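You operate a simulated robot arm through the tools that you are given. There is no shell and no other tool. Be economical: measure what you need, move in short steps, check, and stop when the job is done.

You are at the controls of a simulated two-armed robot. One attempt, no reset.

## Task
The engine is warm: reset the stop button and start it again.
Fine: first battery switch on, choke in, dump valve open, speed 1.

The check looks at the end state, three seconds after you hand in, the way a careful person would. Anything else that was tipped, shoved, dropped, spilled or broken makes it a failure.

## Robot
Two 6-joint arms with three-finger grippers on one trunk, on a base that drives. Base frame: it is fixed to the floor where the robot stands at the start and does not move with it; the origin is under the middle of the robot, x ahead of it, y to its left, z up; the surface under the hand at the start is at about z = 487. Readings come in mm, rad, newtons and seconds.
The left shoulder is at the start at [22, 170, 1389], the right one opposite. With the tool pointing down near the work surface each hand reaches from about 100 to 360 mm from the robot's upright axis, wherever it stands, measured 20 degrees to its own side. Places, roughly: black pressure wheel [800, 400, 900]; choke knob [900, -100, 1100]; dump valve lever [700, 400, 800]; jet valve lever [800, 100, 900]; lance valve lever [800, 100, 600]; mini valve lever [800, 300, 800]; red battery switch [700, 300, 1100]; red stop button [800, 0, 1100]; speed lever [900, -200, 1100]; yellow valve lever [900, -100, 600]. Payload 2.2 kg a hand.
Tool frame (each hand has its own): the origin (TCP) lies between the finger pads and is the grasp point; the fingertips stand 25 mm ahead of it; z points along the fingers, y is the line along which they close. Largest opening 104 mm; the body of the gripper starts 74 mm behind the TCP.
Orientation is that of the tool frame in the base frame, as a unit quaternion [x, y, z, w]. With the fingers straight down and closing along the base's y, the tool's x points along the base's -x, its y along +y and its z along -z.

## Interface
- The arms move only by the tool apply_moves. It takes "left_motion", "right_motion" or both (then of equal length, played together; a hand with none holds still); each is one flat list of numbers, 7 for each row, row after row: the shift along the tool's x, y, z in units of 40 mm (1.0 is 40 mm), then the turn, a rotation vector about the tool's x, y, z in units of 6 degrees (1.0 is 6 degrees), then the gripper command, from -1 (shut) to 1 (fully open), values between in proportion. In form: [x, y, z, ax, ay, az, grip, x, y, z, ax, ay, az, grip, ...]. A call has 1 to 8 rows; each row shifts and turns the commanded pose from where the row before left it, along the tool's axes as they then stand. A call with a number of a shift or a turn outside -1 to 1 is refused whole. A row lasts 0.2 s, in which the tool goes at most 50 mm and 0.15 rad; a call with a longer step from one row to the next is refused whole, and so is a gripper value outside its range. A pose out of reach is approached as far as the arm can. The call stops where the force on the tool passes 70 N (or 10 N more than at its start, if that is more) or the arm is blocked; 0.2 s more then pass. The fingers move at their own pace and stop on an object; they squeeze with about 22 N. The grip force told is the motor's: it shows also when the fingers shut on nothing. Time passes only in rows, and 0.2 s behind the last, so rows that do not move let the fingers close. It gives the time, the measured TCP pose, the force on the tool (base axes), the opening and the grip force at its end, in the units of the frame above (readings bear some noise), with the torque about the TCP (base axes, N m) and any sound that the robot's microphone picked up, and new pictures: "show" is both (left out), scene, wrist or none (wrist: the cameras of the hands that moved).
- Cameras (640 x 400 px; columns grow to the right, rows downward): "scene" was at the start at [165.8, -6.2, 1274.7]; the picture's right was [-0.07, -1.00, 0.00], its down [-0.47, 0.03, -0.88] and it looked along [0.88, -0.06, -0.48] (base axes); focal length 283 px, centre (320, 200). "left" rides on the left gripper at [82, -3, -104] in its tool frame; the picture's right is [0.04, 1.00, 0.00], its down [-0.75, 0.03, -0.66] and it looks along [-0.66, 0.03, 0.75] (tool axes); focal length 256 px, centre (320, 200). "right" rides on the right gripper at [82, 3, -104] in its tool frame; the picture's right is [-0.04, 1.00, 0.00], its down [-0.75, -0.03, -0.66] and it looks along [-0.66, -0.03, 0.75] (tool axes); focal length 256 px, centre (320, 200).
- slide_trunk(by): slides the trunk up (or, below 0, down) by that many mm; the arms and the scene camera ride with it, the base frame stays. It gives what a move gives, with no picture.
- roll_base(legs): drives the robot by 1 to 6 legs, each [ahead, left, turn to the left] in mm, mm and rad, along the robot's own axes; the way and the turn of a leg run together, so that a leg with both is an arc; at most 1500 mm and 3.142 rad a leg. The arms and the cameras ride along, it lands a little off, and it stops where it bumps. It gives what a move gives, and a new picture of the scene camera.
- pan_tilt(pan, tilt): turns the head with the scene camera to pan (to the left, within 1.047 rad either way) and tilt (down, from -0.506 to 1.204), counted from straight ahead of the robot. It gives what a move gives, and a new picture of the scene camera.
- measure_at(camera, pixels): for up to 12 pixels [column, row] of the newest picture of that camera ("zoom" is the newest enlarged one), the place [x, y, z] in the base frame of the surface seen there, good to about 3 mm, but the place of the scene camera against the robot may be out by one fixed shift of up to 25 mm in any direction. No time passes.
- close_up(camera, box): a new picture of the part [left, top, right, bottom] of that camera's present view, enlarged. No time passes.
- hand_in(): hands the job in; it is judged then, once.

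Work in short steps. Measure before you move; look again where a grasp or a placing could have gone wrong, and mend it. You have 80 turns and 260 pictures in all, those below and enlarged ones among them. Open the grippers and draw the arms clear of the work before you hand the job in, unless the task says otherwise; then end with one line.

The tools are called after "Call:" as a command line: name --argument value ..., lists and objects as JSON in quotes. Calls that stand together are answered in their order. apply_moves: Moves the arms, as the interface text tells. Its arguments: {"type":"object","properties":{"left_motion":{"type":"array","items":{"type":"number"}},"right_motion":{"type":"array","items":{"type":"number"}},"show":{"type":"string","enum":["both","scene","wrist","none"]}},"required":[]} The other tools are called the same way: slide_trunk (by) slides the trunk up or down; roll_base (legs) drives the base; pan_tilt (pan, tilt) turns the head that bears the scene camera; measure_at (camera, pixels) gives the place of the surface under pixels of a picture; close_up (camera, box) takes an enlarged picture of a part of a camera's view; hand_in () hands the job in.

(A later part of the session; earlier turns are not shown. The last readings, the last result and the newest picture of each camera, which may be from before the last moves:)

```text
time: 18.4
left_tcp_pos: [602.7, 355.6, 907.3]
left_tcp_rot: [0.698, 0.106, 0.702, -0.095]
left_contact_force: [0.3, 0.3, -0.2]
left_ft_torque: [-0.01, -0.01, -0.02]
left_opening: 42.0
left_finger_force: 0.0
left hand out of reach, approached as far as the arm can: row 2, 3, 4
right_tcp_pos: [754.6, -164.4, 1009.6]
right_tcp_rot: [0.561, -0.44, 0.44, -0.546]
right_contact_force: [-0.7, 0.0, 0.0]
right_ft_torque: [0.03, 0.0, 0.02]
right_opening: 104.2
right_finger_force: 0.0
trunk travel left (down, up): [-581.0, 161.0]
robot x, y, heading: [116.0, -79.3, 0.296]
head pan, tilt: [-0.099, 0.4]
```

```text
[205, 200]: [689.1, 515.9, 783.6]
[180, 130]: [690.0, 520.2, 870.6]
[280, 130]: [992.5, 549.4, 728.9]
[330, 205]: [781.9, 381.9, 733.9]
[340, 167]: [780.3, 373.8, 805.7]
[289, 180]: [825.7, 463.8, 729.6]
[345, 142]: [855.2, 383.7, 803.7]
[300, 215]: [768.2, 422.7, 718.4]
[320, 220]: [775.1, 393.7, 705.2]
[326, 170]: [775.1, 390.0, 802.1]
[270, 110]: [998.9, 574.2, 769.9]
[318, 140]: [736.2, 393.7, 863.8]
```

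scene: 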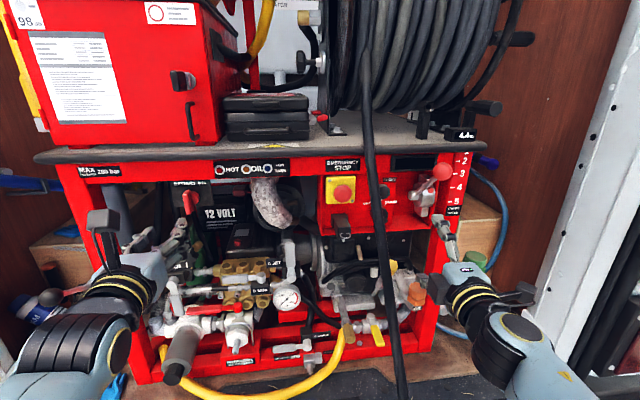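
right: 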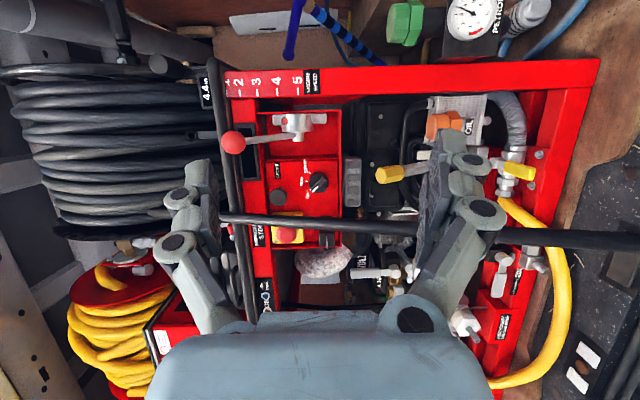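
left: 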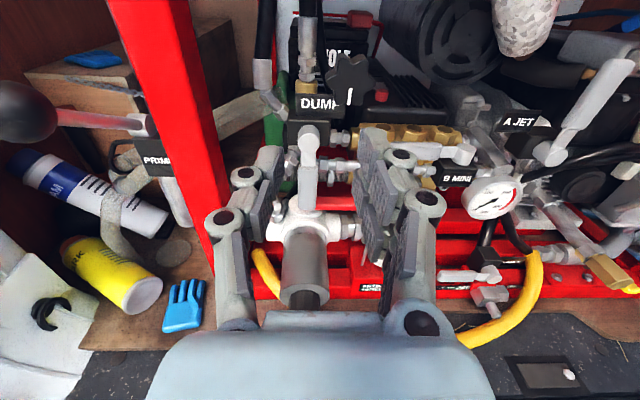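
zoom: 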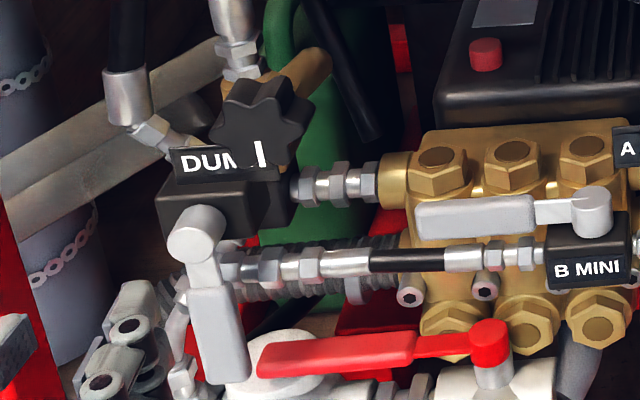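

Lever centreline d≈820, s≈−175, hub z≈862, tip z≈768; pipes behind at d≥854. I close the left fingers and bring them just right of and in front of the lever at z≈792.

Call:
apply_moves --left_motion '[0, 0, 0.63, 0, 0, 0, -1, -0.72, 0.235, 0.63, 0, 0, 0, -1, -0.72, 0.235, 0.63, 0, 0, 0, -1, -0.72, 0.23, 0.63, 0, 0, 0, -1, -0.72, 0, 0, 0, 0, 0, -1]' --show "wrist"

Call:
close_up --camera "left" --box '[220, 60, 420, 185]'

```text
time: 19.6
left_tcp_pos: [647.2, 383.1, 871.3]
left_tcp_rot: [0.699, 0.106, 0.701, -0.097]
left_contact_force: [-0.3, 0.2, 0.5]
left_ft_torque: [-0.01, -0.01, 0.01]
left_opening: 0.3
left_finger_force: 22.2
left hand out of reach, approached as far as the arm can: row 2, 3, 4, 5
right_tcp_pos: [754.9, -165.0, 1009.5]
right_tcp_rot: [0.561, -0.441, 0.439, -0.546]
right_contact_force: [-0.4, -0.2, 0.2]
right_ft_torque: [-0.03, 0.0, -0.01]
right_opening: 104.0
right_finger_force: 0.0
trunk travel left (down, up): [-581.0, 161.0]
robot x, y, heading: [116.8, -78.7, 0.291]
head pan, tilt: [-0.099, 0.4]
```

left: 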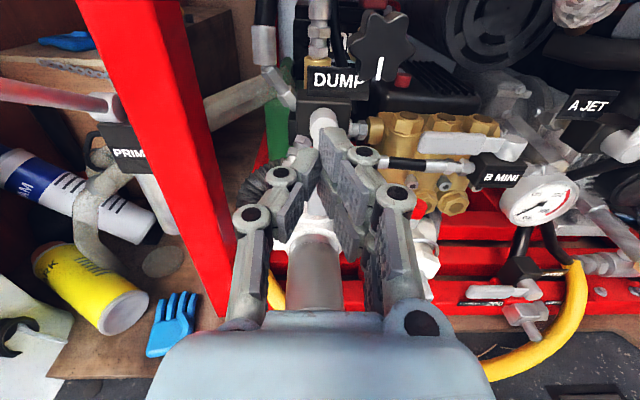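

```text
3.20 times, centred on (320, 122) of left
```

zoom: 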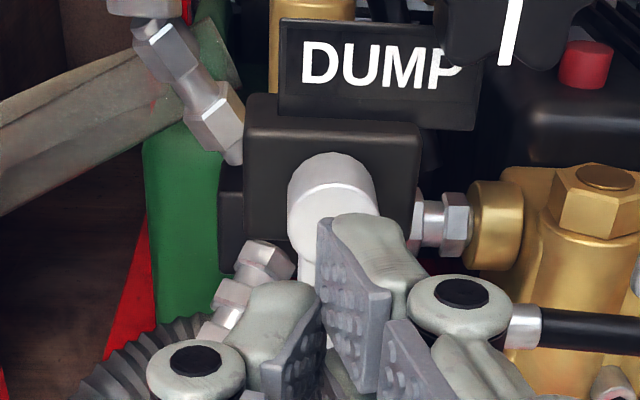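

The arm cannot get lower with the trunk at this height. Before lowering the trunk I check the grey filter cylinder beneath the fingers and items below the right hand.

Call:
measure_at --camera "left" --pixels '[[312, 240], [312, 260], [318, 290], [335, 270], [320, 118], [290, 155], [342, 150]]'

Call:
measure_at --camera "scene" --pixels '[[182, 350], [416, 292], [430, 280], [440, 240], [175, 372], [195, 330]]'

```text
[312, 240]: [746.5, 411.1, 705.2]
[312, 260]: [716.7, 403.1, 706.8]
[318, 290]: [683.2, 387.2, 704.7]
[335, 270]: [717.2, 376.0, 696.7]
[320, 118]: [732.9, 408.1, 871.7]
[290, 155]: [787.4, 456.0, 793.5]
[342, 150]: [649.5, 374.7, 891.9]
```

```text
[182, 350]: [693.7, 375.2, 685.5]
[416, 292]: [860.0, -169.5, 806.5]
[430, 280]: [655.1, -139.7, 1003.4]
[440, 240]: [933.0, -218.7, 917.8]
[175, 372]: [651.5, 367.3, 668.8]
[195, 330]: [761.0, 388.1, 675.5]
```

Cylinder top is z≈707, so lowering by 80 mm leaves ~70 mm clearance; right hand stays in free space. Lower the trunk 80 mm.

Call:
slide_trunk --by -80

```text
time: 20.8
left_tcp_pos: [644.0, 383.6, 793.5]
left_tcp_rot: [0.698, 0.106, 0.701, -0.096]
left_contact_force: [-0.8, -0.4, 0.9]
left_ft_torque: [-0.02, 0.01, -0.01]
left_opening: 0.0
left_finger_force: 22.5
right_tcp_pos: [753.8, -165.4, 929.8]
right_tcp_rot: [0.56, -0.44, 0.44, -0.546]
right_contact_force: [-0.3, 1.0, 0.8]
right_ft_torque: [-0.03, 0.02, 0.0]
right_opening: 104.0
right_finger_force: 0.0
trunk travel left (down, up): [-501.0, 241.0]
robot x, y, heading: [114.4, -82.5, 0.293]
head pan, tilt: [-0.099, 0.4]
```

Now left TCP: d≈727, s≈−183, z≈793. Shift right 42 mm, stopping short of lever depth.

Call:
apply_moves --left_motion '[0, 0.53, 0.2, 0, 0, 0, -1, 0, 0.53, 0.2, 0, 0, 0, -1, 0, 0, 0, 0, 0, 0, -1]' --show "wrist"

```text
time: 21.6
left_tcp_pos: [662.5, 366.4, 803.3]
left_tcp_rot: [0.7, 0.105, 0.701, -0.089]
left_contact_force: [-0.1, 0.1, -0.1]
left_ft_torque: [0.0, 0.0, 0.0]
left_opening: 0.1
left_finger_force: 21.9
left hand out of reach, approached as far as the arm can: row 1, 2
right_tcp_pos: [753.3, -164.3, 929.0]
right_tcp_rot: [0.561, -0.441, 0.44, -0.545]
right_contact_force: [0.2, 0.0, 0.5]
right_ft_torque: [0.02, 0.01, 0.04]
right_opening: 103.9
right_finger_force: 0.1
trunk travel left (down, up): [-501.0, 241.0]
robot x, y, heading: [117.3, -79.6, 0.29]
head pan, tilt: [-0.099, 0.4]
```

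left: 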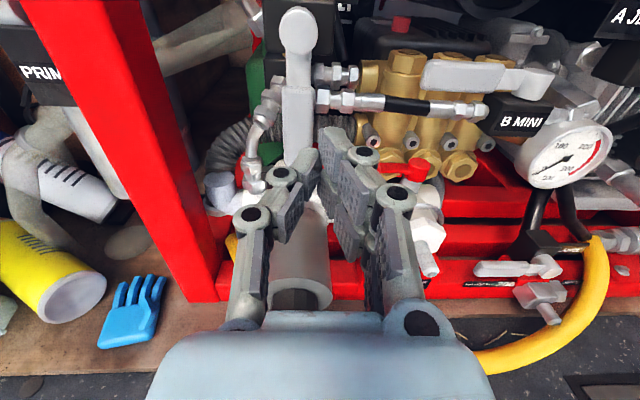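

The commanded pose may be lagging (out-of-reach). I raise the command 60 mm and pull it back a bit to resynchronise and read where it lies.

Call:
apply_moves --left_motion '[1, 0, -0.3, 0, 0, 0, -1, 0.5, -0.2, -0.2, 0, 0, 0, -1, 0, 0, 0, 0, 0, 0, -1]' --show "none"

```text
time: 22.4
left_tcp_pos: [639.5, 370.0, 863.0]
left_tcp_rot: [0.699, 0.106, 0.701, -0.096]
left_contact_force: [0.2, -0.1, 0.6]
left_ft_torque: [0.01, 0.0, 0.02]
left_opening: 0.0
left_finger_force: 21.6
right_tcp_pos: [754.4, -165.4, 928.9]
right_tcp_rot: [0.561, -0.44, 0.44, -0.546]
right_contact_force: [-0.1, 0.1, -0.7]
right_ft_torque: [0.01, 0.01, -0.01]
right_opening: 104.0
right_finger_force: 0.0
trunk travel left (down, up): [-501.0, 241.0]
robot x, y, heading: [115.8, -80.0, 0.292]
head pan, tilt: [-0.099, 0.4]
```

Command resyncs to measured; the arm just needs a lower shoulder. Lower the trunk another 80 mm (hand to z≈783).

Call:
slide_trunk --by -80

Call:
apply_moves --left_motion '[0, 0.4, 0.5, 0, 0, 0, -1, 0.1, 0.4, 0.5, 0, 0, 0, -1, 0, 0, 0, 0, 0, 0, -1]' --show "wrist"

```text
time: 23.5
left_tcp_pos: [640.6, 368.6, 783.9]
left_tcp_rot: [0.698, 0.106, 0.702, -0.097]
left_contact_force: [-0.5, -0.4, -0.1]
left_ft_torque: [0.02, 0.0, 0.02]
left_opening: 0.2
left_finger_force: 22.1
right_tcp_pos: [753.9, -164.5, 850.2]
right_tcp_rot: [0.56, -0.44, 0.44, -0.547]
right_contact_force: [0.0, -0.5, -0.1]
right_ft_torque: [0.01, 0.02, 0.04]
right_opening: 103.8
right_finger_force: 0.1
trunk travel left (down, up): [-421.0, 321.0]
robot x, y, heading: [116.9, -79.5, 0.288]
head pan, tilt: [-0.099, 0.4]
```

```text
time: 24.3
left_tcp_pos: [685.2, 354.5, 789.9]
left_tcp_rot: [0.7, 0.102, 0.701, -0.09]
left_contact_force: [0.0, -0.1, -0.1]
left_ft_torque: [-0.03, 0.0, 0.0]
left_opening: 0.0
left_finger_force: 21.9
left hand out of reach, approached as far as the arm can: row 2
right_tcp_pos: [754.5, -165.9, 850.0]
right_tcp_rot: [0.561, -0.441, 0.44, -0.545]
right_contact_force: [0.1, -0.2, -0.5]
right_ft_torque: [-0.02, 0.0, 0.03]
right_opening: 103.8
right_finger_force: 0.0
trunk travel left (down, up): [-421.0, 321.0]
robot x, y, heading: [116.3, -79.0, 0.294]
head pan, tilt: [-0.099, 0.4]
```

left: 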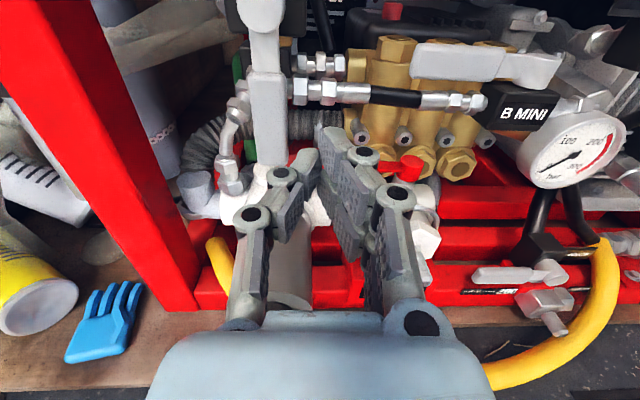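

Fingertips are right of the lever (lever at (268,120) in picture). I advance 55 mm so the tips pass beside the lever (d≈838).

Call:
apply_moves --left_motion '[0, 0.1, 0.45, 0, 0, 0, -1, 0, 0, 0.45, 0, 0, 0, -1, 0, 0, 0.45, 0, 0, 0, -1]' --show "both"

Call:
close_up --camera "left" --box '[180, 0, 420, 150]'

```text
time: 25.1
left_tcp_pos: [725.2, 377.4, 794.4]
left_tcp_rot: [0.7, 0.105, 0.7, -0.093]
left_contact_force: [-36.0, -15.4, 3.2]
left_ft_torque: [0.12, -0.03, 0.39]
left_opening: 0.0
left_finger_force: 21.8
left hand out of reach, approached as far as the arm can: row 1, 2, 3
right_tcp_pos: [753.0, -165.4, 850.2]
right_tcp_rot: [0.56, -0.439, 0.44, -0.547]
right_contact_force: [-0.5, 0.3, 0.5]
right_ft_torque: [0.04, -0.02, -0.01]
right_opening: 103.9
right_finger_force: 0.0
trunk travel left (down, up): [-421.0, 321.0]
robot x, y, heading: [117.6, -77.2, 0.295]
head pan, tilt: [-0.099, 0.4]
```

scene: 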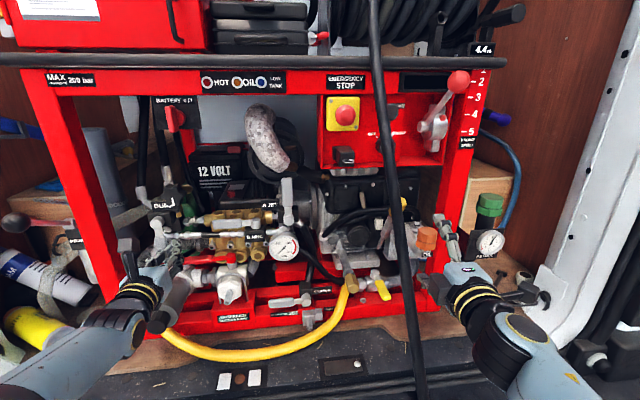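
left: 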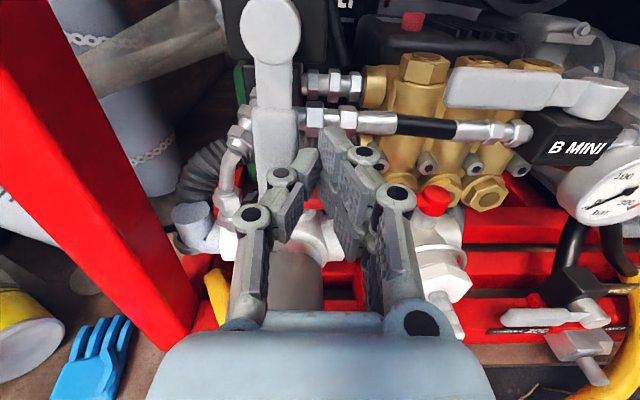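

```text
2.67 times, centred on (300, 75) of left
```

zoom: 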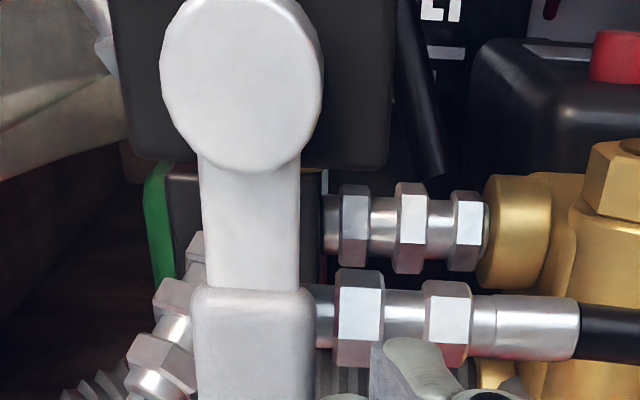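

Contact force 39 N with torque indicating the contact is ~10 mm left of the TCP: the left finger is hitting the lever's face. I back off 20 mm, shift right 16 mm and go in again.

Call:
apply_moves --left_motion '[0, 0, -0.5, 0, 0, 0, -1, 0, 0.45, 0, 0, 0, 0, -1, 0, 0, 0.4, 0, 0, 0, -1, 0, 0, 0.3, 0, 0, 0, -1]' --show "wrist"

```text
time: 26.1
left_tcp_pos: [733.9, 378.3, 800.5]
left_tcp_rot: [0.7, 0.104, 0.701, -0.091]
left_contact_force: [-8.1, -6.1, -1.4]
left_ft_torque: [-0.01, 0.05, 0.18]
left_opening: 0.0
left_finger_force: 21.8
left hand out of reach, approached as far as the arm can: row 2, 3, 4
right_tcp_pos: [752.8, -164.6, 851.0]
right_tcp_rot: [0.561, -0.441, 0.44, -0.546]
right_contact_force: [-0.2, 0.1, 0.2]
right_ft_torque: [-0.02, -0.01, -0.03]
right_opening: 104.1
right_finger_force: 0.0
trunk travel left (down, up): [-421.0, 321.0]
robot x, y, heading: [119.3, -80.3, 0.289]
head pan, tilt: [-0.099, 0.4]
```

left: 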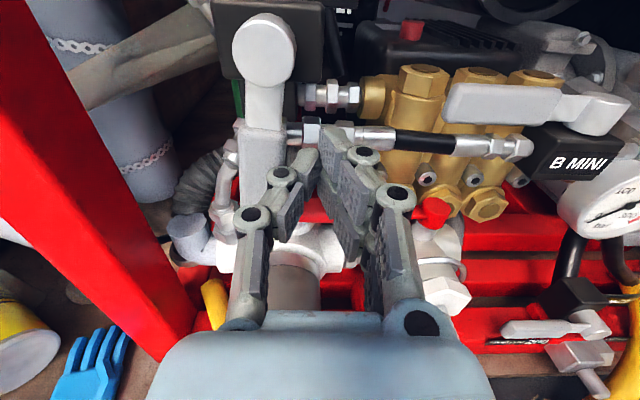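

Now at d≈812 with small force, fingers beside the lever. Push left 40 mm gently.

Call:
apply_moves --left_motion '[0, -0.35, 0, 0, 0, 0, -1, 0, -0.35, 0, 0, 0, 0, -1, 0, -0.35, 0, 0, 0, 0, -1]' --show "wrist"

```text
time: 26.9
left_tcp_pos: [725.3, 421.6, 802.5]
left_tcp_rot: [0.698, 0.107, 0.701, -0.098]
left_contact_force: [1.3, -0.4, -1.3]
left_ft_torque: [-0.01, 0.0, -0.03]
left_opening: 0.1
left_finger_force: 22.5
right_tcp_pos: [753.0, -163.4, 849.2]
right_tcp_rot: [0.561, -0.44, 0.439, -0.546]
right_contact_force: [0.0, 0.1, -0.6]
right_ft_torque: [0.01, 0.04, -0.01]
right_opening: 103.8
right_finger_force: 0.0
trunk travel left (down, up): [-421.0, 321.0]
robot x, y, heading: [115.7, -83.9, 0.286]
head pan, tilt: [-0.099, 0.4]
```

left: 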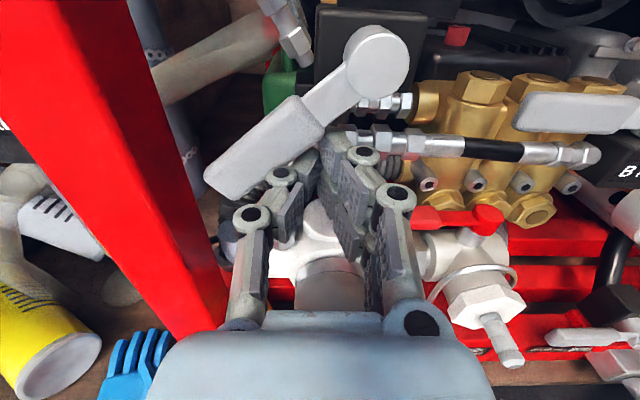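

The lever swings left freely, now ~50°. I push on left and up along the arc to horizontal.

Call:
apply_moves --left_motion '[0.25, -0.3, 0, 0, 0, 0, -1, 0.35, -0.3, 0, 0, 0, 0, -1, 0.35, -0.2, 0, 0, 0, 0, -1, 0.2, 0, 0, 0, 0, 0, -1]' --show "wrist"

```text
time: 27.9
left_tcp_pos: [716.2, 447.9, 824.4]
left_tcp_rot: [0.712, 0.109, 0.687, -0.095]
left_contact_force: [12.3, -26.7, -63.3]
left_ft_torque: [1.11, 0.78, -0.25]
left_opening: 0.1
left_finger_force: 22.1
right_tcp_pos: [759.8, -165.8, 844.6]
right_tcp_rot: [0.562, -0.443, 0.439, -0.543]
right_contact_force: [-0.4, -1.0, -0.6]
right_ft_torque: [0.01, -0.03, 0.04]
right_opening: 104.3
right_finger_force: 0.0
trunk travel left (down, up): [-421.0, 321.0]
robot x, y, heading: [119.4, -79.3, 0.288]
head pan, tilt: [-0.099, 0.4]
```

left: 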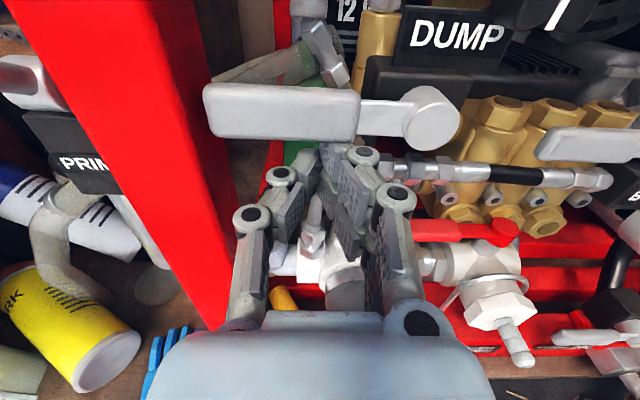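

The lever is horizontal and hit its stop (−63 N up-push): dump open. Relax downward and withdraw.

Call:
apply_moves --left_motion '[-0.5, 0, 0, 0, 0, 0, -1, -0.1, 0, -0.4, 0, 0, 0, -1, 0, 0, -1, 0, 0, 0, -1, 0, 0, -1, 0, 0, 0, -1, 0.4, 0, -0.5, 0, 0, 0, -1]' --show "both"

```text
time: 29.1
left_tcp_pos: [603.9, 420.6, 841.9]
left_tcp_rot: [0.698, 0.105, 0.701, -0.096]
left_contact_force: [-0.7, 0.1, -0.5]
left_ft_torque: [0.05, 0.01, 0.02]
left_opening: 0.0
left_finger_force: 22.8
right_tcp_pos: [752.8, -165.3, 849.0]
right_tcp_rot: [0.561, -0.441, 0.439, -0.546]
right_contact_force: [0.2, 0.3, -0.4]
right_ft_torque: [-0.05, 0.01, 0.0]
right_opening: 103.8
right_finger_force: 0.0
trunk travel left (down, up): [-421.0, 321.0]
robot x, y, heading: [114.1, -81.6, 0.285]
head pan, tilt: [-0.099, 0.4]
```

scene: 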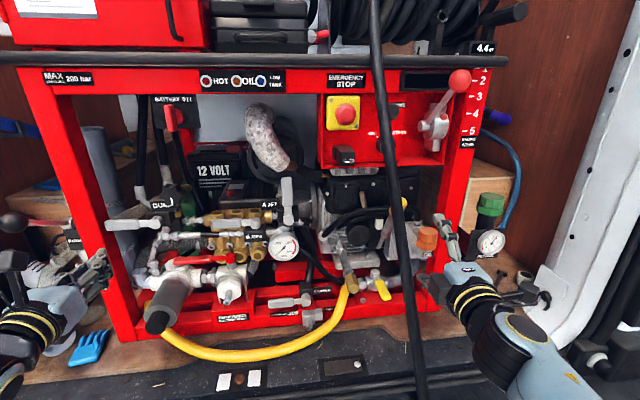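
left: 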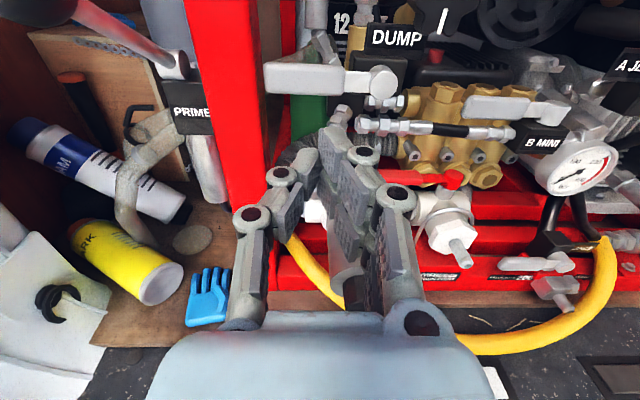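

Dump lever horizontal. Raise the trunk back 160 mm and look with the right hand at the speed lever and choke.

Call:
slide_trunk --by 160

Call:
apply_moves --right_motion '[0.3, 0, -0.5, 0, 0, 0, 0, 0.3, 0, -0.5, 0, 0, 0, 0, 0, 0, 0, 0, 0, 0, 0]' --show "both"

Call:
close_up --camera "scene" --box '[310, 130, 500, 250]'

Call:
close_up --camera "right" --box '[160, 0, 480, 200]'

```text
time: 31.0
left_tcp_pos: [603.0, 420.3, 998.0]
left_tcp_rot: [0.699, 0.106, 0.701, -0.096]
left_contact_force: [0.2, 0.7, -0.6]
left_ft_torque: [0.03, 0.01, 0.01]
left_opening: 0.1
left_finger_force: 21.9
right_tcp_pos: [754.1, -164.2, 1009.0]
right_tcp_rot: [0.56, -0.441, 0.44, -0.546]
right_contact_force: [0.0, -0.3, 0.2]
right_ft_torque: [-0.02, -0.01, 0.0]
right_opening: 103.9
right_finger_force: 0.1
trunk travel left (down, up): [-581.0, 161.0]
robot x, y, heading: [116.3, -79.9, 0.292]
head pan, tilt: [-0.099, 0.4]
```

```text
time: 31.8
left_tcp_pos: [603.7, 419.4, 999.3]
left_tcp_rot: [0.698, 0.107, 0.701, -0.097]
left_contact_force: [0.5, -0.3, 0.3]
left_ft_torque: [0.0, -0.02, 0.03]
left_opening: 0.1
left_finger_force: 21.8
right_tcp_pos: [720.0, -198.7, 1011.5]
right_tcp_rot: [0.561, -0.44, 0.44, -0.546]
right_contact_force: [0.1, 0.0, 0.1]
right_ft_torque: [-0.01, 0.0, -0.02]
right_opening: 51.9
right_finger_force: 0.0
trunk travel left (down, up): [-581.0, 161.0]
robot x, y, heading: [116.3, -79.3, 0.292]
head pan, tilt: [-0.099, 0.4]
```

scene: 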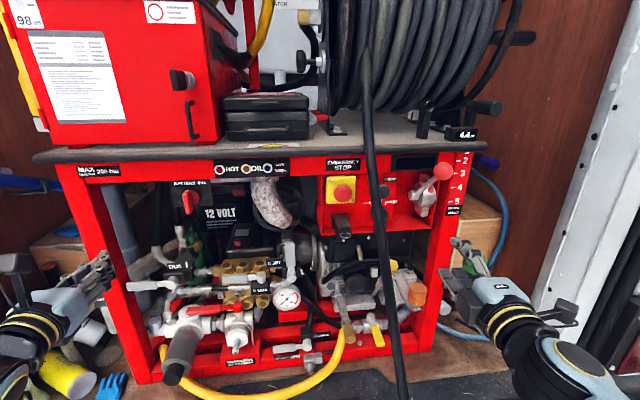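
right: 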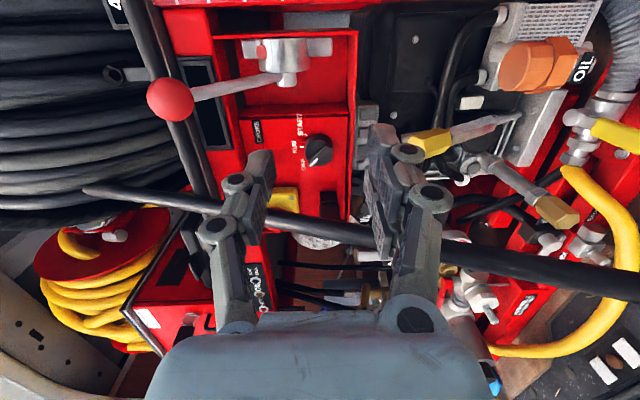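

```text
3.33 times, centred on (405, 190) of scene
```

zoom: 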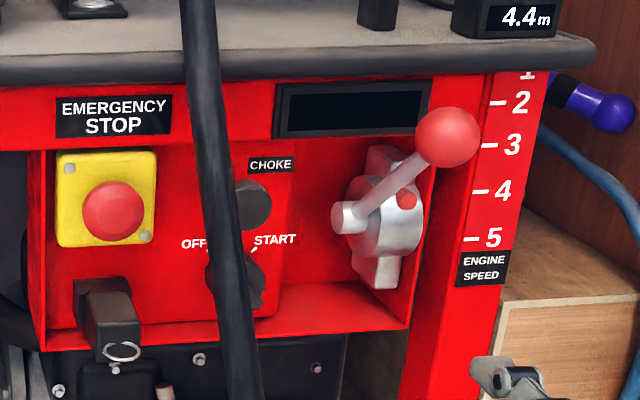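

```text
2.00 times, centred on (320, 100) of right
```

zoom: 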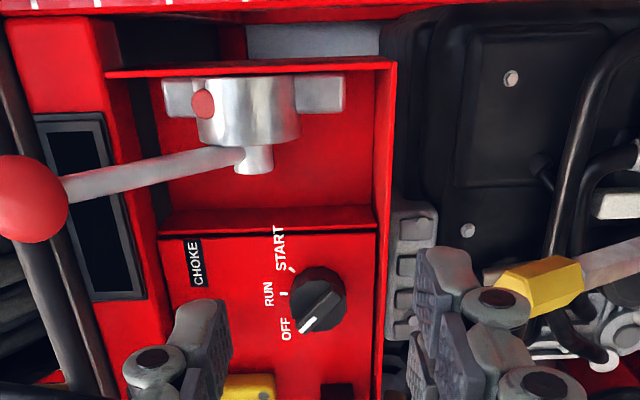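

Lever: pivot near (916,−173,1054), ball near (828,−183,1132), swinging up/down. I measure ball, pivot and the scale marks.

Call:
close_up --camera "scene" --box '[400, 130, 500, 230]'

Call:
measure_at --camera "scene" --pixels '[[443, 171], [463, 152.5], [458, 160], [457, 173], [455, 187], [452, 201], [420, 190], [408, 195], [430, 181], [425, 195]]'

Call:
measure_at --camera "right" --pixels '[[168, 98], [165, 95], [287, 78], [260, 82], [230, 88], [290, 55], [318, 150], [320, 145], [280, 170], [285, 115], [263, 50], [310, 40]]'

```text
4.00 times, centred on (450, 180) of scene
```

zoom: 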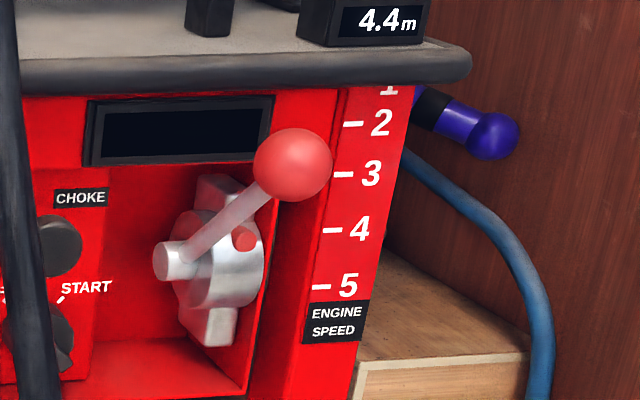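

```text
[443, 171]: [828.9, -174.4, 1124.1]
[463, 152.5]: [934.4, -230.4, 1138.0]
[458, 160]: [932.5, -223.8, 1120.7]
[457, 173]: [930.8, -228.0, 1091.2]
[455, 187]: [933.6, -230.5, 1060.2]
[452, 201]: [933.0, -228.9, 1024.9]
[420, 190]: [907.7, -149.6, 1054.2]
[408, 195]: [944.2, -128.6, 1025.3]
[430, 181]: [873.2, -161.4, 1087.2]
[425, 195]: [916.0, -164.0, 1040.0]
```

```text
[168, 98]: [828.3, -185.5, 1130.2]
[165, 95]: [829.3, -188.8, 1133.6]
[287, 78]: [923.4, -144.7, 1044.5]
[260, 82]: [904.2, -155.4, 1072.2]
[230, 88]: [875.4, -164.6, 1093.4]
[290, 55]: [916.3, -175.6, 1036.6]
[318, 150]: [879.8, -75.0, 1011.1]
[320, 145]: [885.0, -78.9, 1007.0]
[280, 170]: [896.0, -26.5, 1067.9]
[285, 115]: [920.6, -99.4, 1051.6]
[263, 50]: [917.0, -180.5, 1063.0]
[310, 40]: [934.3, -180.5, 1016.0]
```

Ball centre ≈ d 752, z 1130 (matches tick 2); ticks fit equal 15.5° steps, so "1" is ball z≈1153. I bring the closed right fingers beneath the ball/rod (z≈1090) first.

Call:
apply_moves --right_motion '[0.1, -1, 0, 0, 0, 0, -1, 0.1, -1, 0, 0, 0, 0, -1, 0, 0, 0.77, 0, 0, 0, -1, 0, 0, 0.77, 0, 0, 0, -1, 0, 0, 0.77, 0, 0, 0, -1, 0, 0, 0.77, 0, 0, 0, -1]' --show "both"

Call:
close_up --camera "right" --box '[200, 60, 440, 210]'

Call:
close_up --camera "scene" --box '[400, 130, 500, 230]'

```text
time: 33.2
left_tcp_pos: [605.1, 419.4, 998.3]
left_tcp_rot: [0.698, 0.107, 0.701, -0.096]
left_contact_force: [0.1, -0.4, -0.7]
left_ft_torque: [-0.01, 0.04, 0.0]
left_opening: 0.0
left_finger_force: 22.4
right_tcp_pos: [845.4, -176.1, 1087.5]
right_tcp_rot: [0.561, -0.441, 0.44, -0.545]
right_contact_force: [0.3, -0.8, 0.1]
right_ft_torque: [-0.01, 0.02, -0.03]
right_opening: 0.0
right_finger_force: 21.9
trunk travel left (down, up): [-581.0, 161.0]
robot x, y, heading: [116.9, -80.4, 0.296]
head pan, tilt: [-0.099, 0.4]
```

scene: 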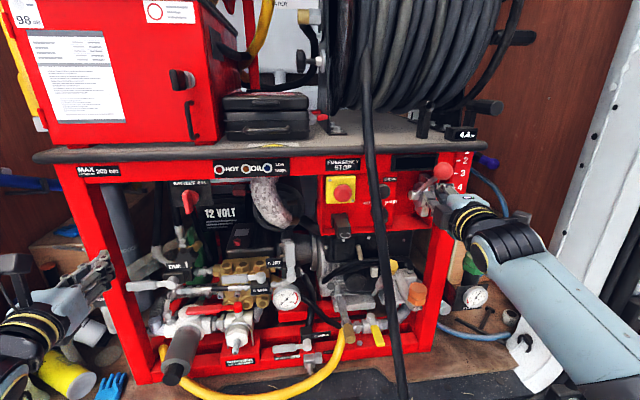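
right: 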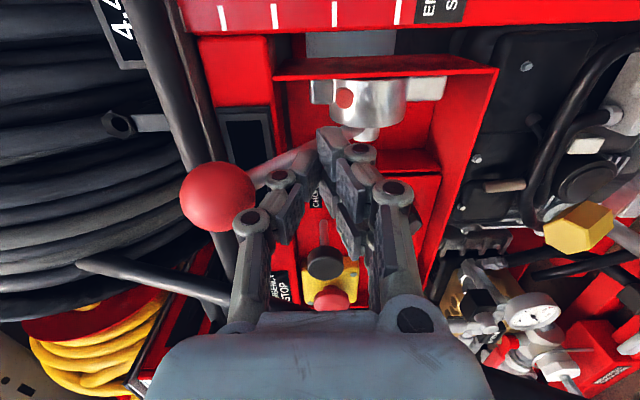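

```text
2.67 times, centred on (320, 135) of right
```

zoom: 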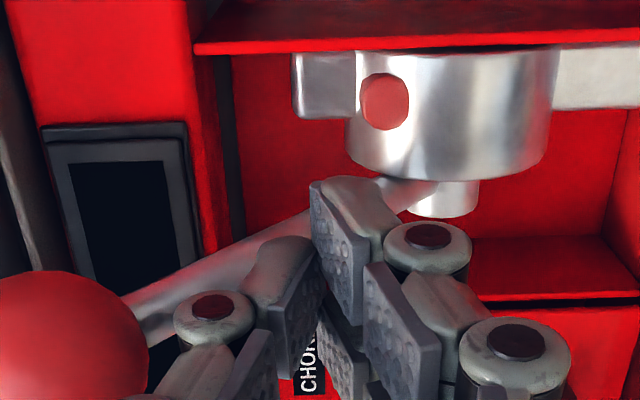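

```text
4.00 times, centred on (450, 180) of scene
```

zoom: 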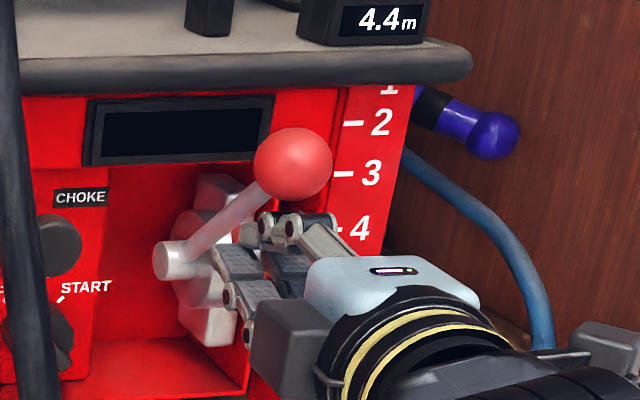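

The fingers sit right below the rod/ball. Push up 24 mm and check.

Call:
apply_moves --right_motion '[0, -0.2, 0, 0, 0, 0, -1, 0, -0.2, 0, 0, 0, 0, -1, 0, -0.2, 0, 0, 0, 0, -1]' --show "scene"

Call:
close_up --camera "scene" --box '[400, 130, 500, 230]'

```text
time: 34.0
left_tcp_pos: [603.5, 419.3, 1000.6]
left_tcp_rot: [0.699, 0.105, 0.701, -0.096]
left_contact_force: [0.3, 0.3, 0.2]
left_ft_torque: [0.0, -0.03, 0.0]
left_opening: 0.0
left_finger_force: 22.0
right_tcp_pos: [844.8, -175.4, 1113.0]
right_tcp_rot: [0.56, -0.441, 0.44, -0.546]
right_contact_force: [-0.1, -0.5, -0.4]
right_ft_torque: [-0.02, 0.02, 0.0]
right_opening: 0.0
right_finger_force: 21.9
trunk travel left (down, up): [-581.0, 161.0]
robot x, y, heading: [117.1, -81.0, 0.292]
head pan, tilt: [-0.099, 0.4]
```

scene: 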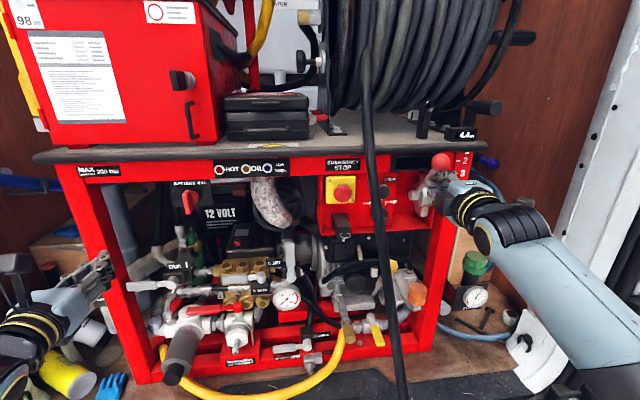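

```text
4.00 times, centred on (450, 180) of scene
```

zoom: 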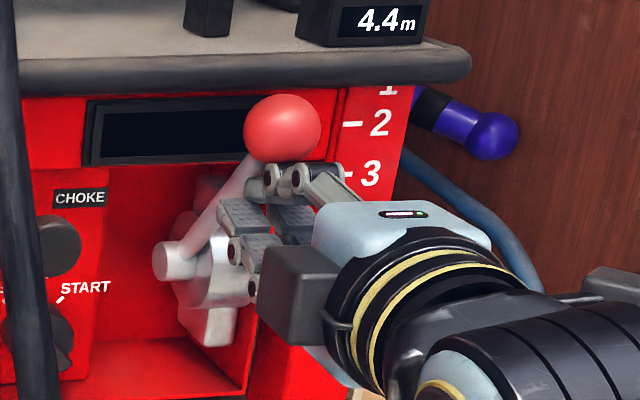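

The ball rises with little force. Measure it, then continue in small steps.

Call:
measure_at --camera "scene" --pixels '[[441, 162], [443, 158], [441, 155]]'

Call:
apply_moves --right_motion '[0, -0.2, 0, 0, 0, 0, -1, 0, -0.1, 0, 0, 0, 0, -1, 0, 0, 0, 0, 0, 0, -1]' --show "both"

Call:
close_up --camera "scene" --box '[400, 130, 500, 230]'

```text
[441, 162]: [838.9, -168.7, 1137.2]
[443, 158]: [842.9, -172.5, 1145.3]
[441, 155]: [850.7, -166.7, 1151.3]
```

```text
time: 34.8
left_tcp_pos: [605.0, 419.7, 998.6]
left_tcp_rot: [0.698, 0.107, 0.701, -0.096]
left_contact_force: [-0.9, -0.5, 0.2]
left_ft_torque: [-0.02, 0.03, 0.02]
left_opening: 0.0
left_finger_force: 22.0
right_tcp_pos: [844.2, -175.6, 1123.7]
right_tcp_rot: [0.561, -0.441, 0.439, -0.546]
right_contact_force: [-0.5, -1.3, -3.0]
right_ft_torque: [0.02, 0.03, 0.01]
right_opening: 0.0
right_finger_force: 21.7
trunk travel left (down, up): [-581.0, 161.0]
robot x, y, heading: [117.4, -78.4, 0.291]
head pan, tilt: [-0.099, 0.4]
```

scene: 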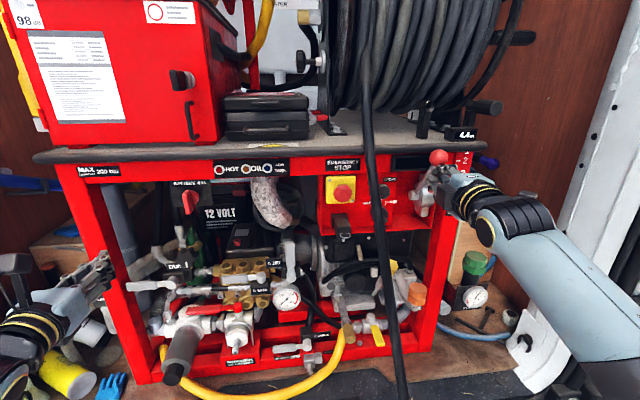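
right: 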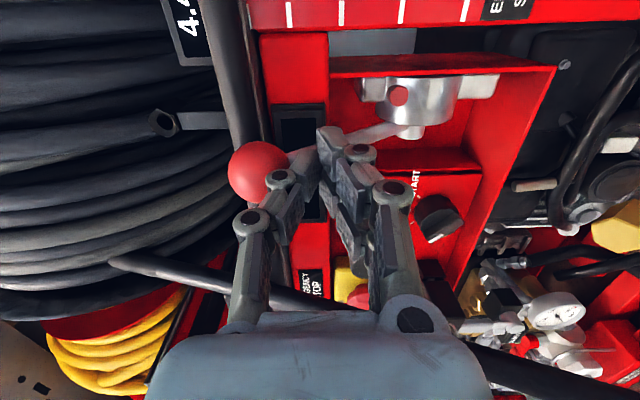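

```text
4.00 times, centred on (450, 180) of scene
```

zoom: 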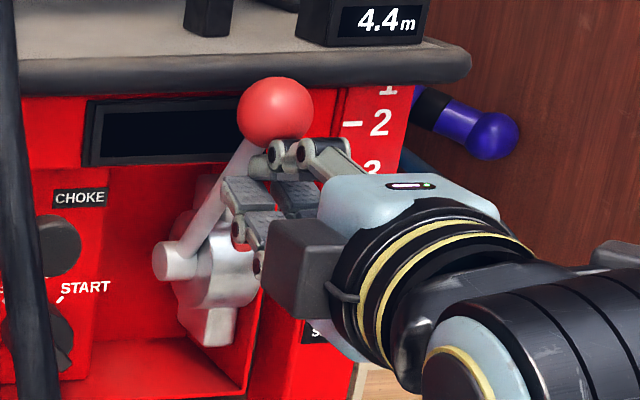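

Measure ball now and the tick marks from the right camera.

Call:
measure_at --camera "scene" --pixels '[[438.7, 157.5], [438.7, 151], [438.7, 164], [467, 151]]'

Call:
measure_at --camera "right" --pixels '[[257, 171], [250, 160], [252, 14], [290, 15], [341, 13], [400, 12], [465, 10], [410, 130], [380, 132], [340, 140]]'

```text
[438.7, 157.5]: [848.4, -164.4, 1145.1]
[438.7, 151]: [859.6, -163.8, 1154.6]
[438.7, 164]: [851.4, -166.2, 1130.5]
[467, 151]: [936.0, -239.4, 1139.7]
```

```text
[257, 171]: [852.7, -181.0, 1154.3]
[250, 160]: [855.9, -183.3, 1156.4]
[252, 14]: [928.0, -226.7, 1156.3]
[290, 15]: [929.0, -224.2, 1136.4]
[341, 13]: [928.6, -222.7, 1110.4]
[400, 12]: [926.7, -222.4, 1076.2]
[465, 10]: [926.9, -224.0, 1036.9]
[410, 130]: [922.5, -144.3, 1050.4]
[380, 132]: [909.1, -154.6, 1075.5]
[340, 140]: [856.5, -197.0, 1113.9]
```

Ball is now at ≈55° (z≈1153), about at "1". I press 6 mm further in small steps to feel for the end stop.

Call:
apply_moves --right_motion '[0, -0.08, 0, 0, 0, 0, -1, 0, -0.08, 0, 0, 0, 0, -1, 0, 0, 0, 0, 0, 0, -1]' --show "wrist"

Call:
measure_at --camera "right" --pixels '[[265, 175], [272, 172]]'

```text
time: 35.6
left_tcp_pos: [603.9, 418.7, 998.5]
left_tcp_rot: [0.699, 0.106, 0.701, -0.097]
left_contact_force: [0.8, 0.1, -0.2]
left_ft_torque: [0.0, -0.02, -0.01]
left_opening: 0.2
left_finger_force: 22.5
right_tcp_pos: [844.9, -176.6, 1129.1]
right_tcp_rot: [0.561, -0.441, 0.439, -0.546]
right_contact_force: [-0.8, -0.2, -4.1]
right_ft_torque: [0.01, 0.0, 0.01]
right_opening: 0.0
right_finger_force: 21.9
trunk travel left (down, up): [-581.0, 161.0]
robot x, y, heading: [116.1, -80.9, 0.288]
head pan, tilt: [-0.099, 0.4]
```

right: 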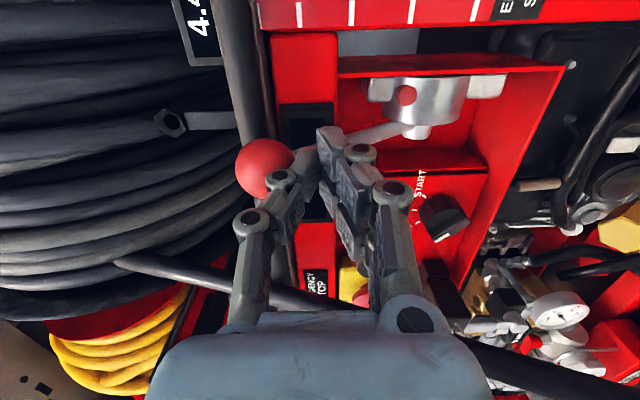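

```text
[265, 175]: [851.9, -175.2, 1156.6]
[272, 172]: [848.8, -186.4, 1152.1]
```

Still no stop (4 N). Another 5 mm, checking.

Call:
apply_moves --right_motion '[0, -0.06, 0, 0, 0, 0, -1, 0, -0.06, 0, 0, 0, 0, -1, 0, 0, 0, 0, 0, 0, -1]' --show "scene"

Call:
close_up --camera "scene" --box '[400, 130, 500, 230]'

```text
time: 36.4
left_tcp_pos: [604.9, 418.4, 998.7]
left_tcp_rot: [0.699, 0.106, 0.701, -0.097]
left_contact_force: [-0.2, 0.3, -0.3]
left_ft_torque: [-0.02, 0.03, 0.01]
left_opening: 0.1
left_finger_force: 21.7
right_tcp_pos: [844.6, -175.7, 1130.1]
right_tcp_rot: [0.563, -0.443, 0.438, -0.543]
right_contact_force: [-9.0, 0.4, -23.2]
right_ft_torque: [-0.09, 0.19, 0.03]
right_opening: 0.1
right_finger_force: 22.1
trunk travel left (down, up): [-581.0, 161.0]
robot x, y, heading: [115.1, -79.0, 0.289]
head pan, tilt: [-0.099, 0.4]
```

scene: 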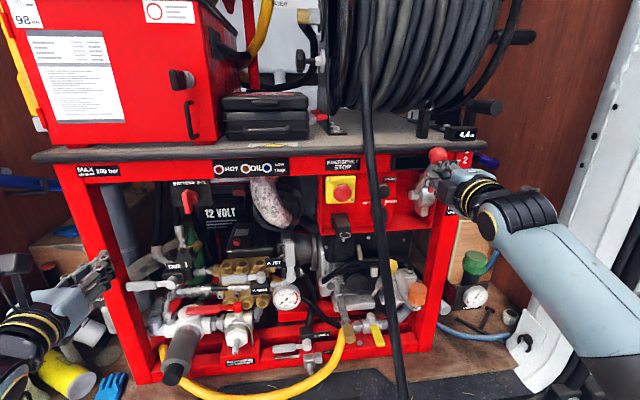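

```text
4.00 times, centred on (450, 180) of scene
```

zoom: 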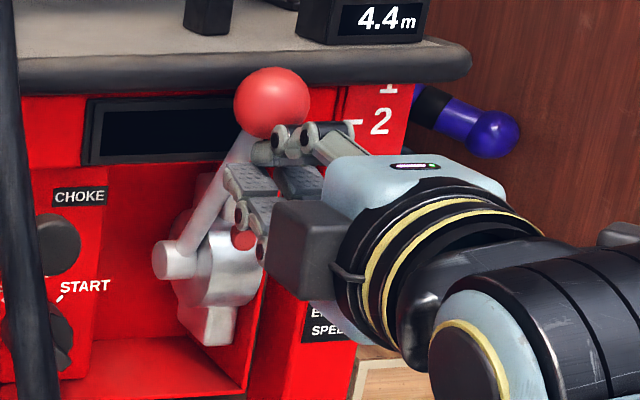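

Force jumped to 23 N: end stop, speed 1. Lower off the lever and retreat to look at the choke.

Call:
apply_moves --right_motion '[0, 0.6, 0, 0, 0, 0, -1, 0, 0.6, -0.4, 0, 0, 0, -1, 0, 0, -1, 0, 0, 0, -1, 0, 0, -1, 0, 0, 0, -1, 0.3, 0, -0.8, 0, 0, 0, -1]' --show "both"

Call:
close_up --camera "right" --box '[160, 30, 480, 230]'

```text
time: 37.6
left_tcp_pos: [603.6, 418.7, 1000.0]
left_tcp_rot: [0.698, 0.107, 0.701, -0.097]
left_contact_force: [0.3, -0.1, 0.1]
left_ft_torque: [-0.01, 0.02, 0.0]
left_opening: 0.0
left_finger_force: 21.8
right_tcp_pos: [720.0, -218.4, 1092.5]
right_tcp_rot: [0.56, -0.44, 0.44, -0.547]
right_contact_force: [-1.3, -0.1, 0.9]
right_ft_torque: [0.0, 0.0, 0.0]
right_opening: 0.0
right_finger_force: 22.3
trunk travel left (down, up): [-581.0, 161.0]
robot x, y, heading: [114.1, -79.5, 0.291]
head pan, tilt: [-0.099, 0.4]
```

scene: 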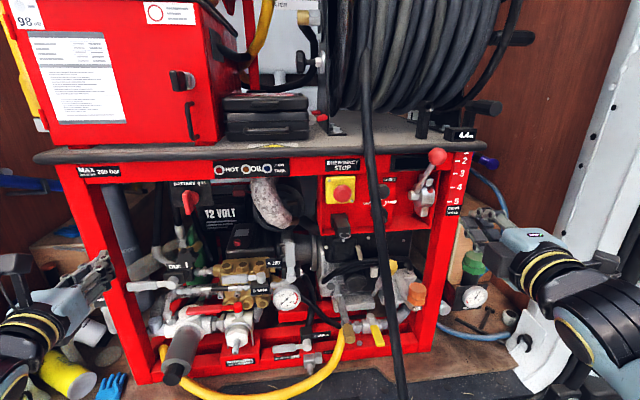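
right: 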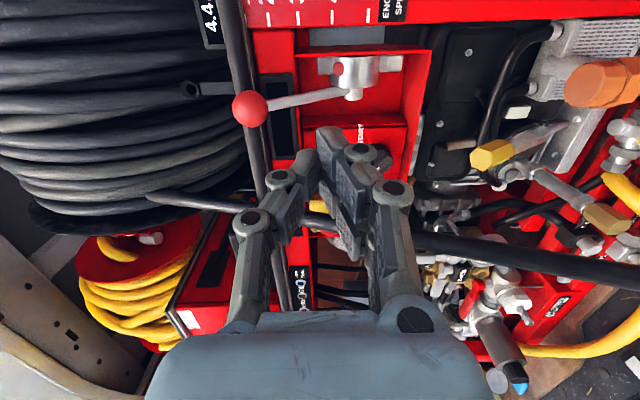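

```text
2.00 times, centred on (320, 130) of right
```

zoom: 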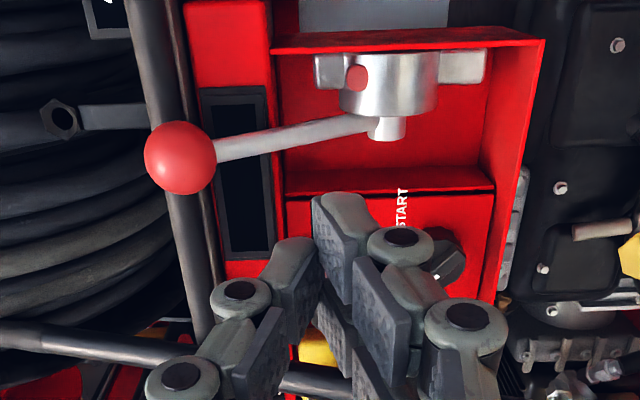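

Lever stays up. For the choke I need to come in obliquely from the right past the hose: rotate the right hand 30° left about vertical here and re-look.

Call:
apply_moves --right_motion '[0.3, 0, 0, 0, -1, 0, -1, 0.3, 0, 0, 0, -1, 0, -1, 0.2, 0, 0, 0, -1, 0, -1, 0, 0, 0, 0, -1, 0, -1, 0, 0, 0, 0, -1, 0, -1, 0, 0, 0, 0, 0, 0, -1]' --show "wrist"

Call:
close_up --camera "right" --box '[200, 60, 440, 210]'

```text
time: 39.0
left_tcp_pos: [603.4, 419.5, 998.7]
left_tcp_rot: [0.698, 0.106, 0.701, -0.096]
left_contact_force: [-0.5, -0.8, 0.6]
left_ft_torque: [-0.03, 0.01, -0.01]
left_opening: 0.0
left_finger_force: 21.9
right_tcp_pos: [730.8, -246.5, 1090.5]
right_tcp_rot: [0.656, -0.283, 0.281, -0.641]
right_contact_force: [0.3, -0.6, -0.3]
right_ft_torque: [-0.01, 0.0, -0.02]
right_opening: 0.1
right_finger_force: 22.5
trunk travel left (down, up): [-581.0, 161.0]
robot x, y, heading: [116.3, -76.5, 0.289]
head pan, tilt: [-0.099, 0.4]
```

right: 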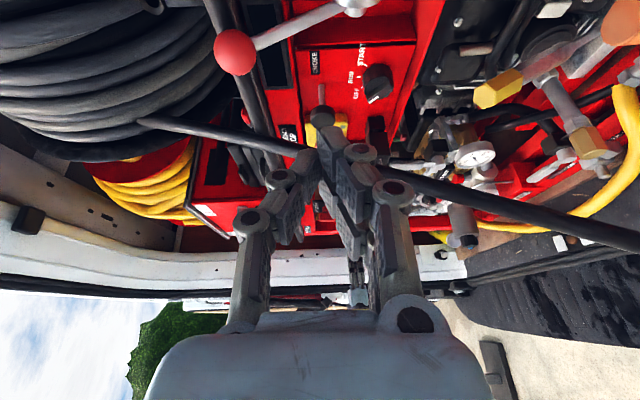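

```text
2.67 times, centred on (320, 135) of right
```

zoom: 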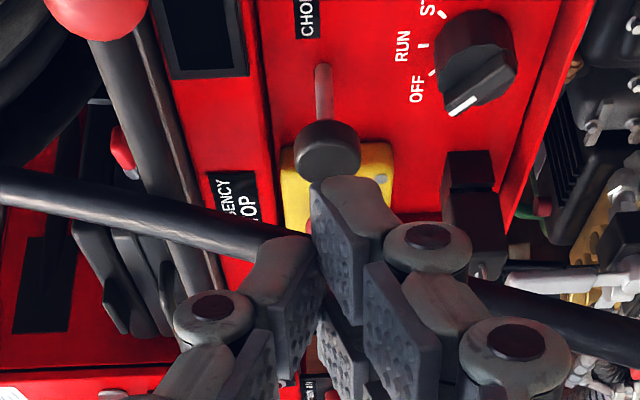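

Clear view: choke knob at zoom (325,155) with stem out, key at (475,60). Measure knob, stem base, hose and key.

Call:
measure_at --camera "zoom" --pixels '[[315, 160], [330, 170], [330, 135], [322, 75], [345, 150], [230, 230], [180, 215], [480, 70], [490, 40], [460, 100], [510, 60], [470, 160]]'

Call:
measure_at --camera "right" --pixels '[[234, 50], [420, 190], [500, 205], [250, 145]]'

```text
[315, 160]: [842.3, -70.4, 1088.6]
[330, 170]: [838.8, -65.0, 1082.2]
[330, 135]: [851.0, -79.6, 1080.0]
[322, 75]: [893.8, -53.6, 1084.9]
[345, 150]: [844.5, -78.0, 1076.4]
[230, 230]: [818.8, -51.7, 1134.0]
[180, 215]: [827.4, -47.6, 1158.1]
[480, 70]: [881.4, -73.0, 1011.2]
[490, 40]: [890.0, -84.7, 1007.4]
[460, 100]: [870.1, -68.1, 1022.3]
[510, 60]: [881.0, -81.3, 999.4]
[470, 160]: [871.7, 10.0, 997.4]
```

```text
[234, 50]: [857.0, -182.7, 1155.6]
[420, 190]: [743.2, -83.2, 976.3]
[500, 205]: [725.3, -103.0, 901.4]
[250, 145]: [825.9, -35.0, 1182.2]
```

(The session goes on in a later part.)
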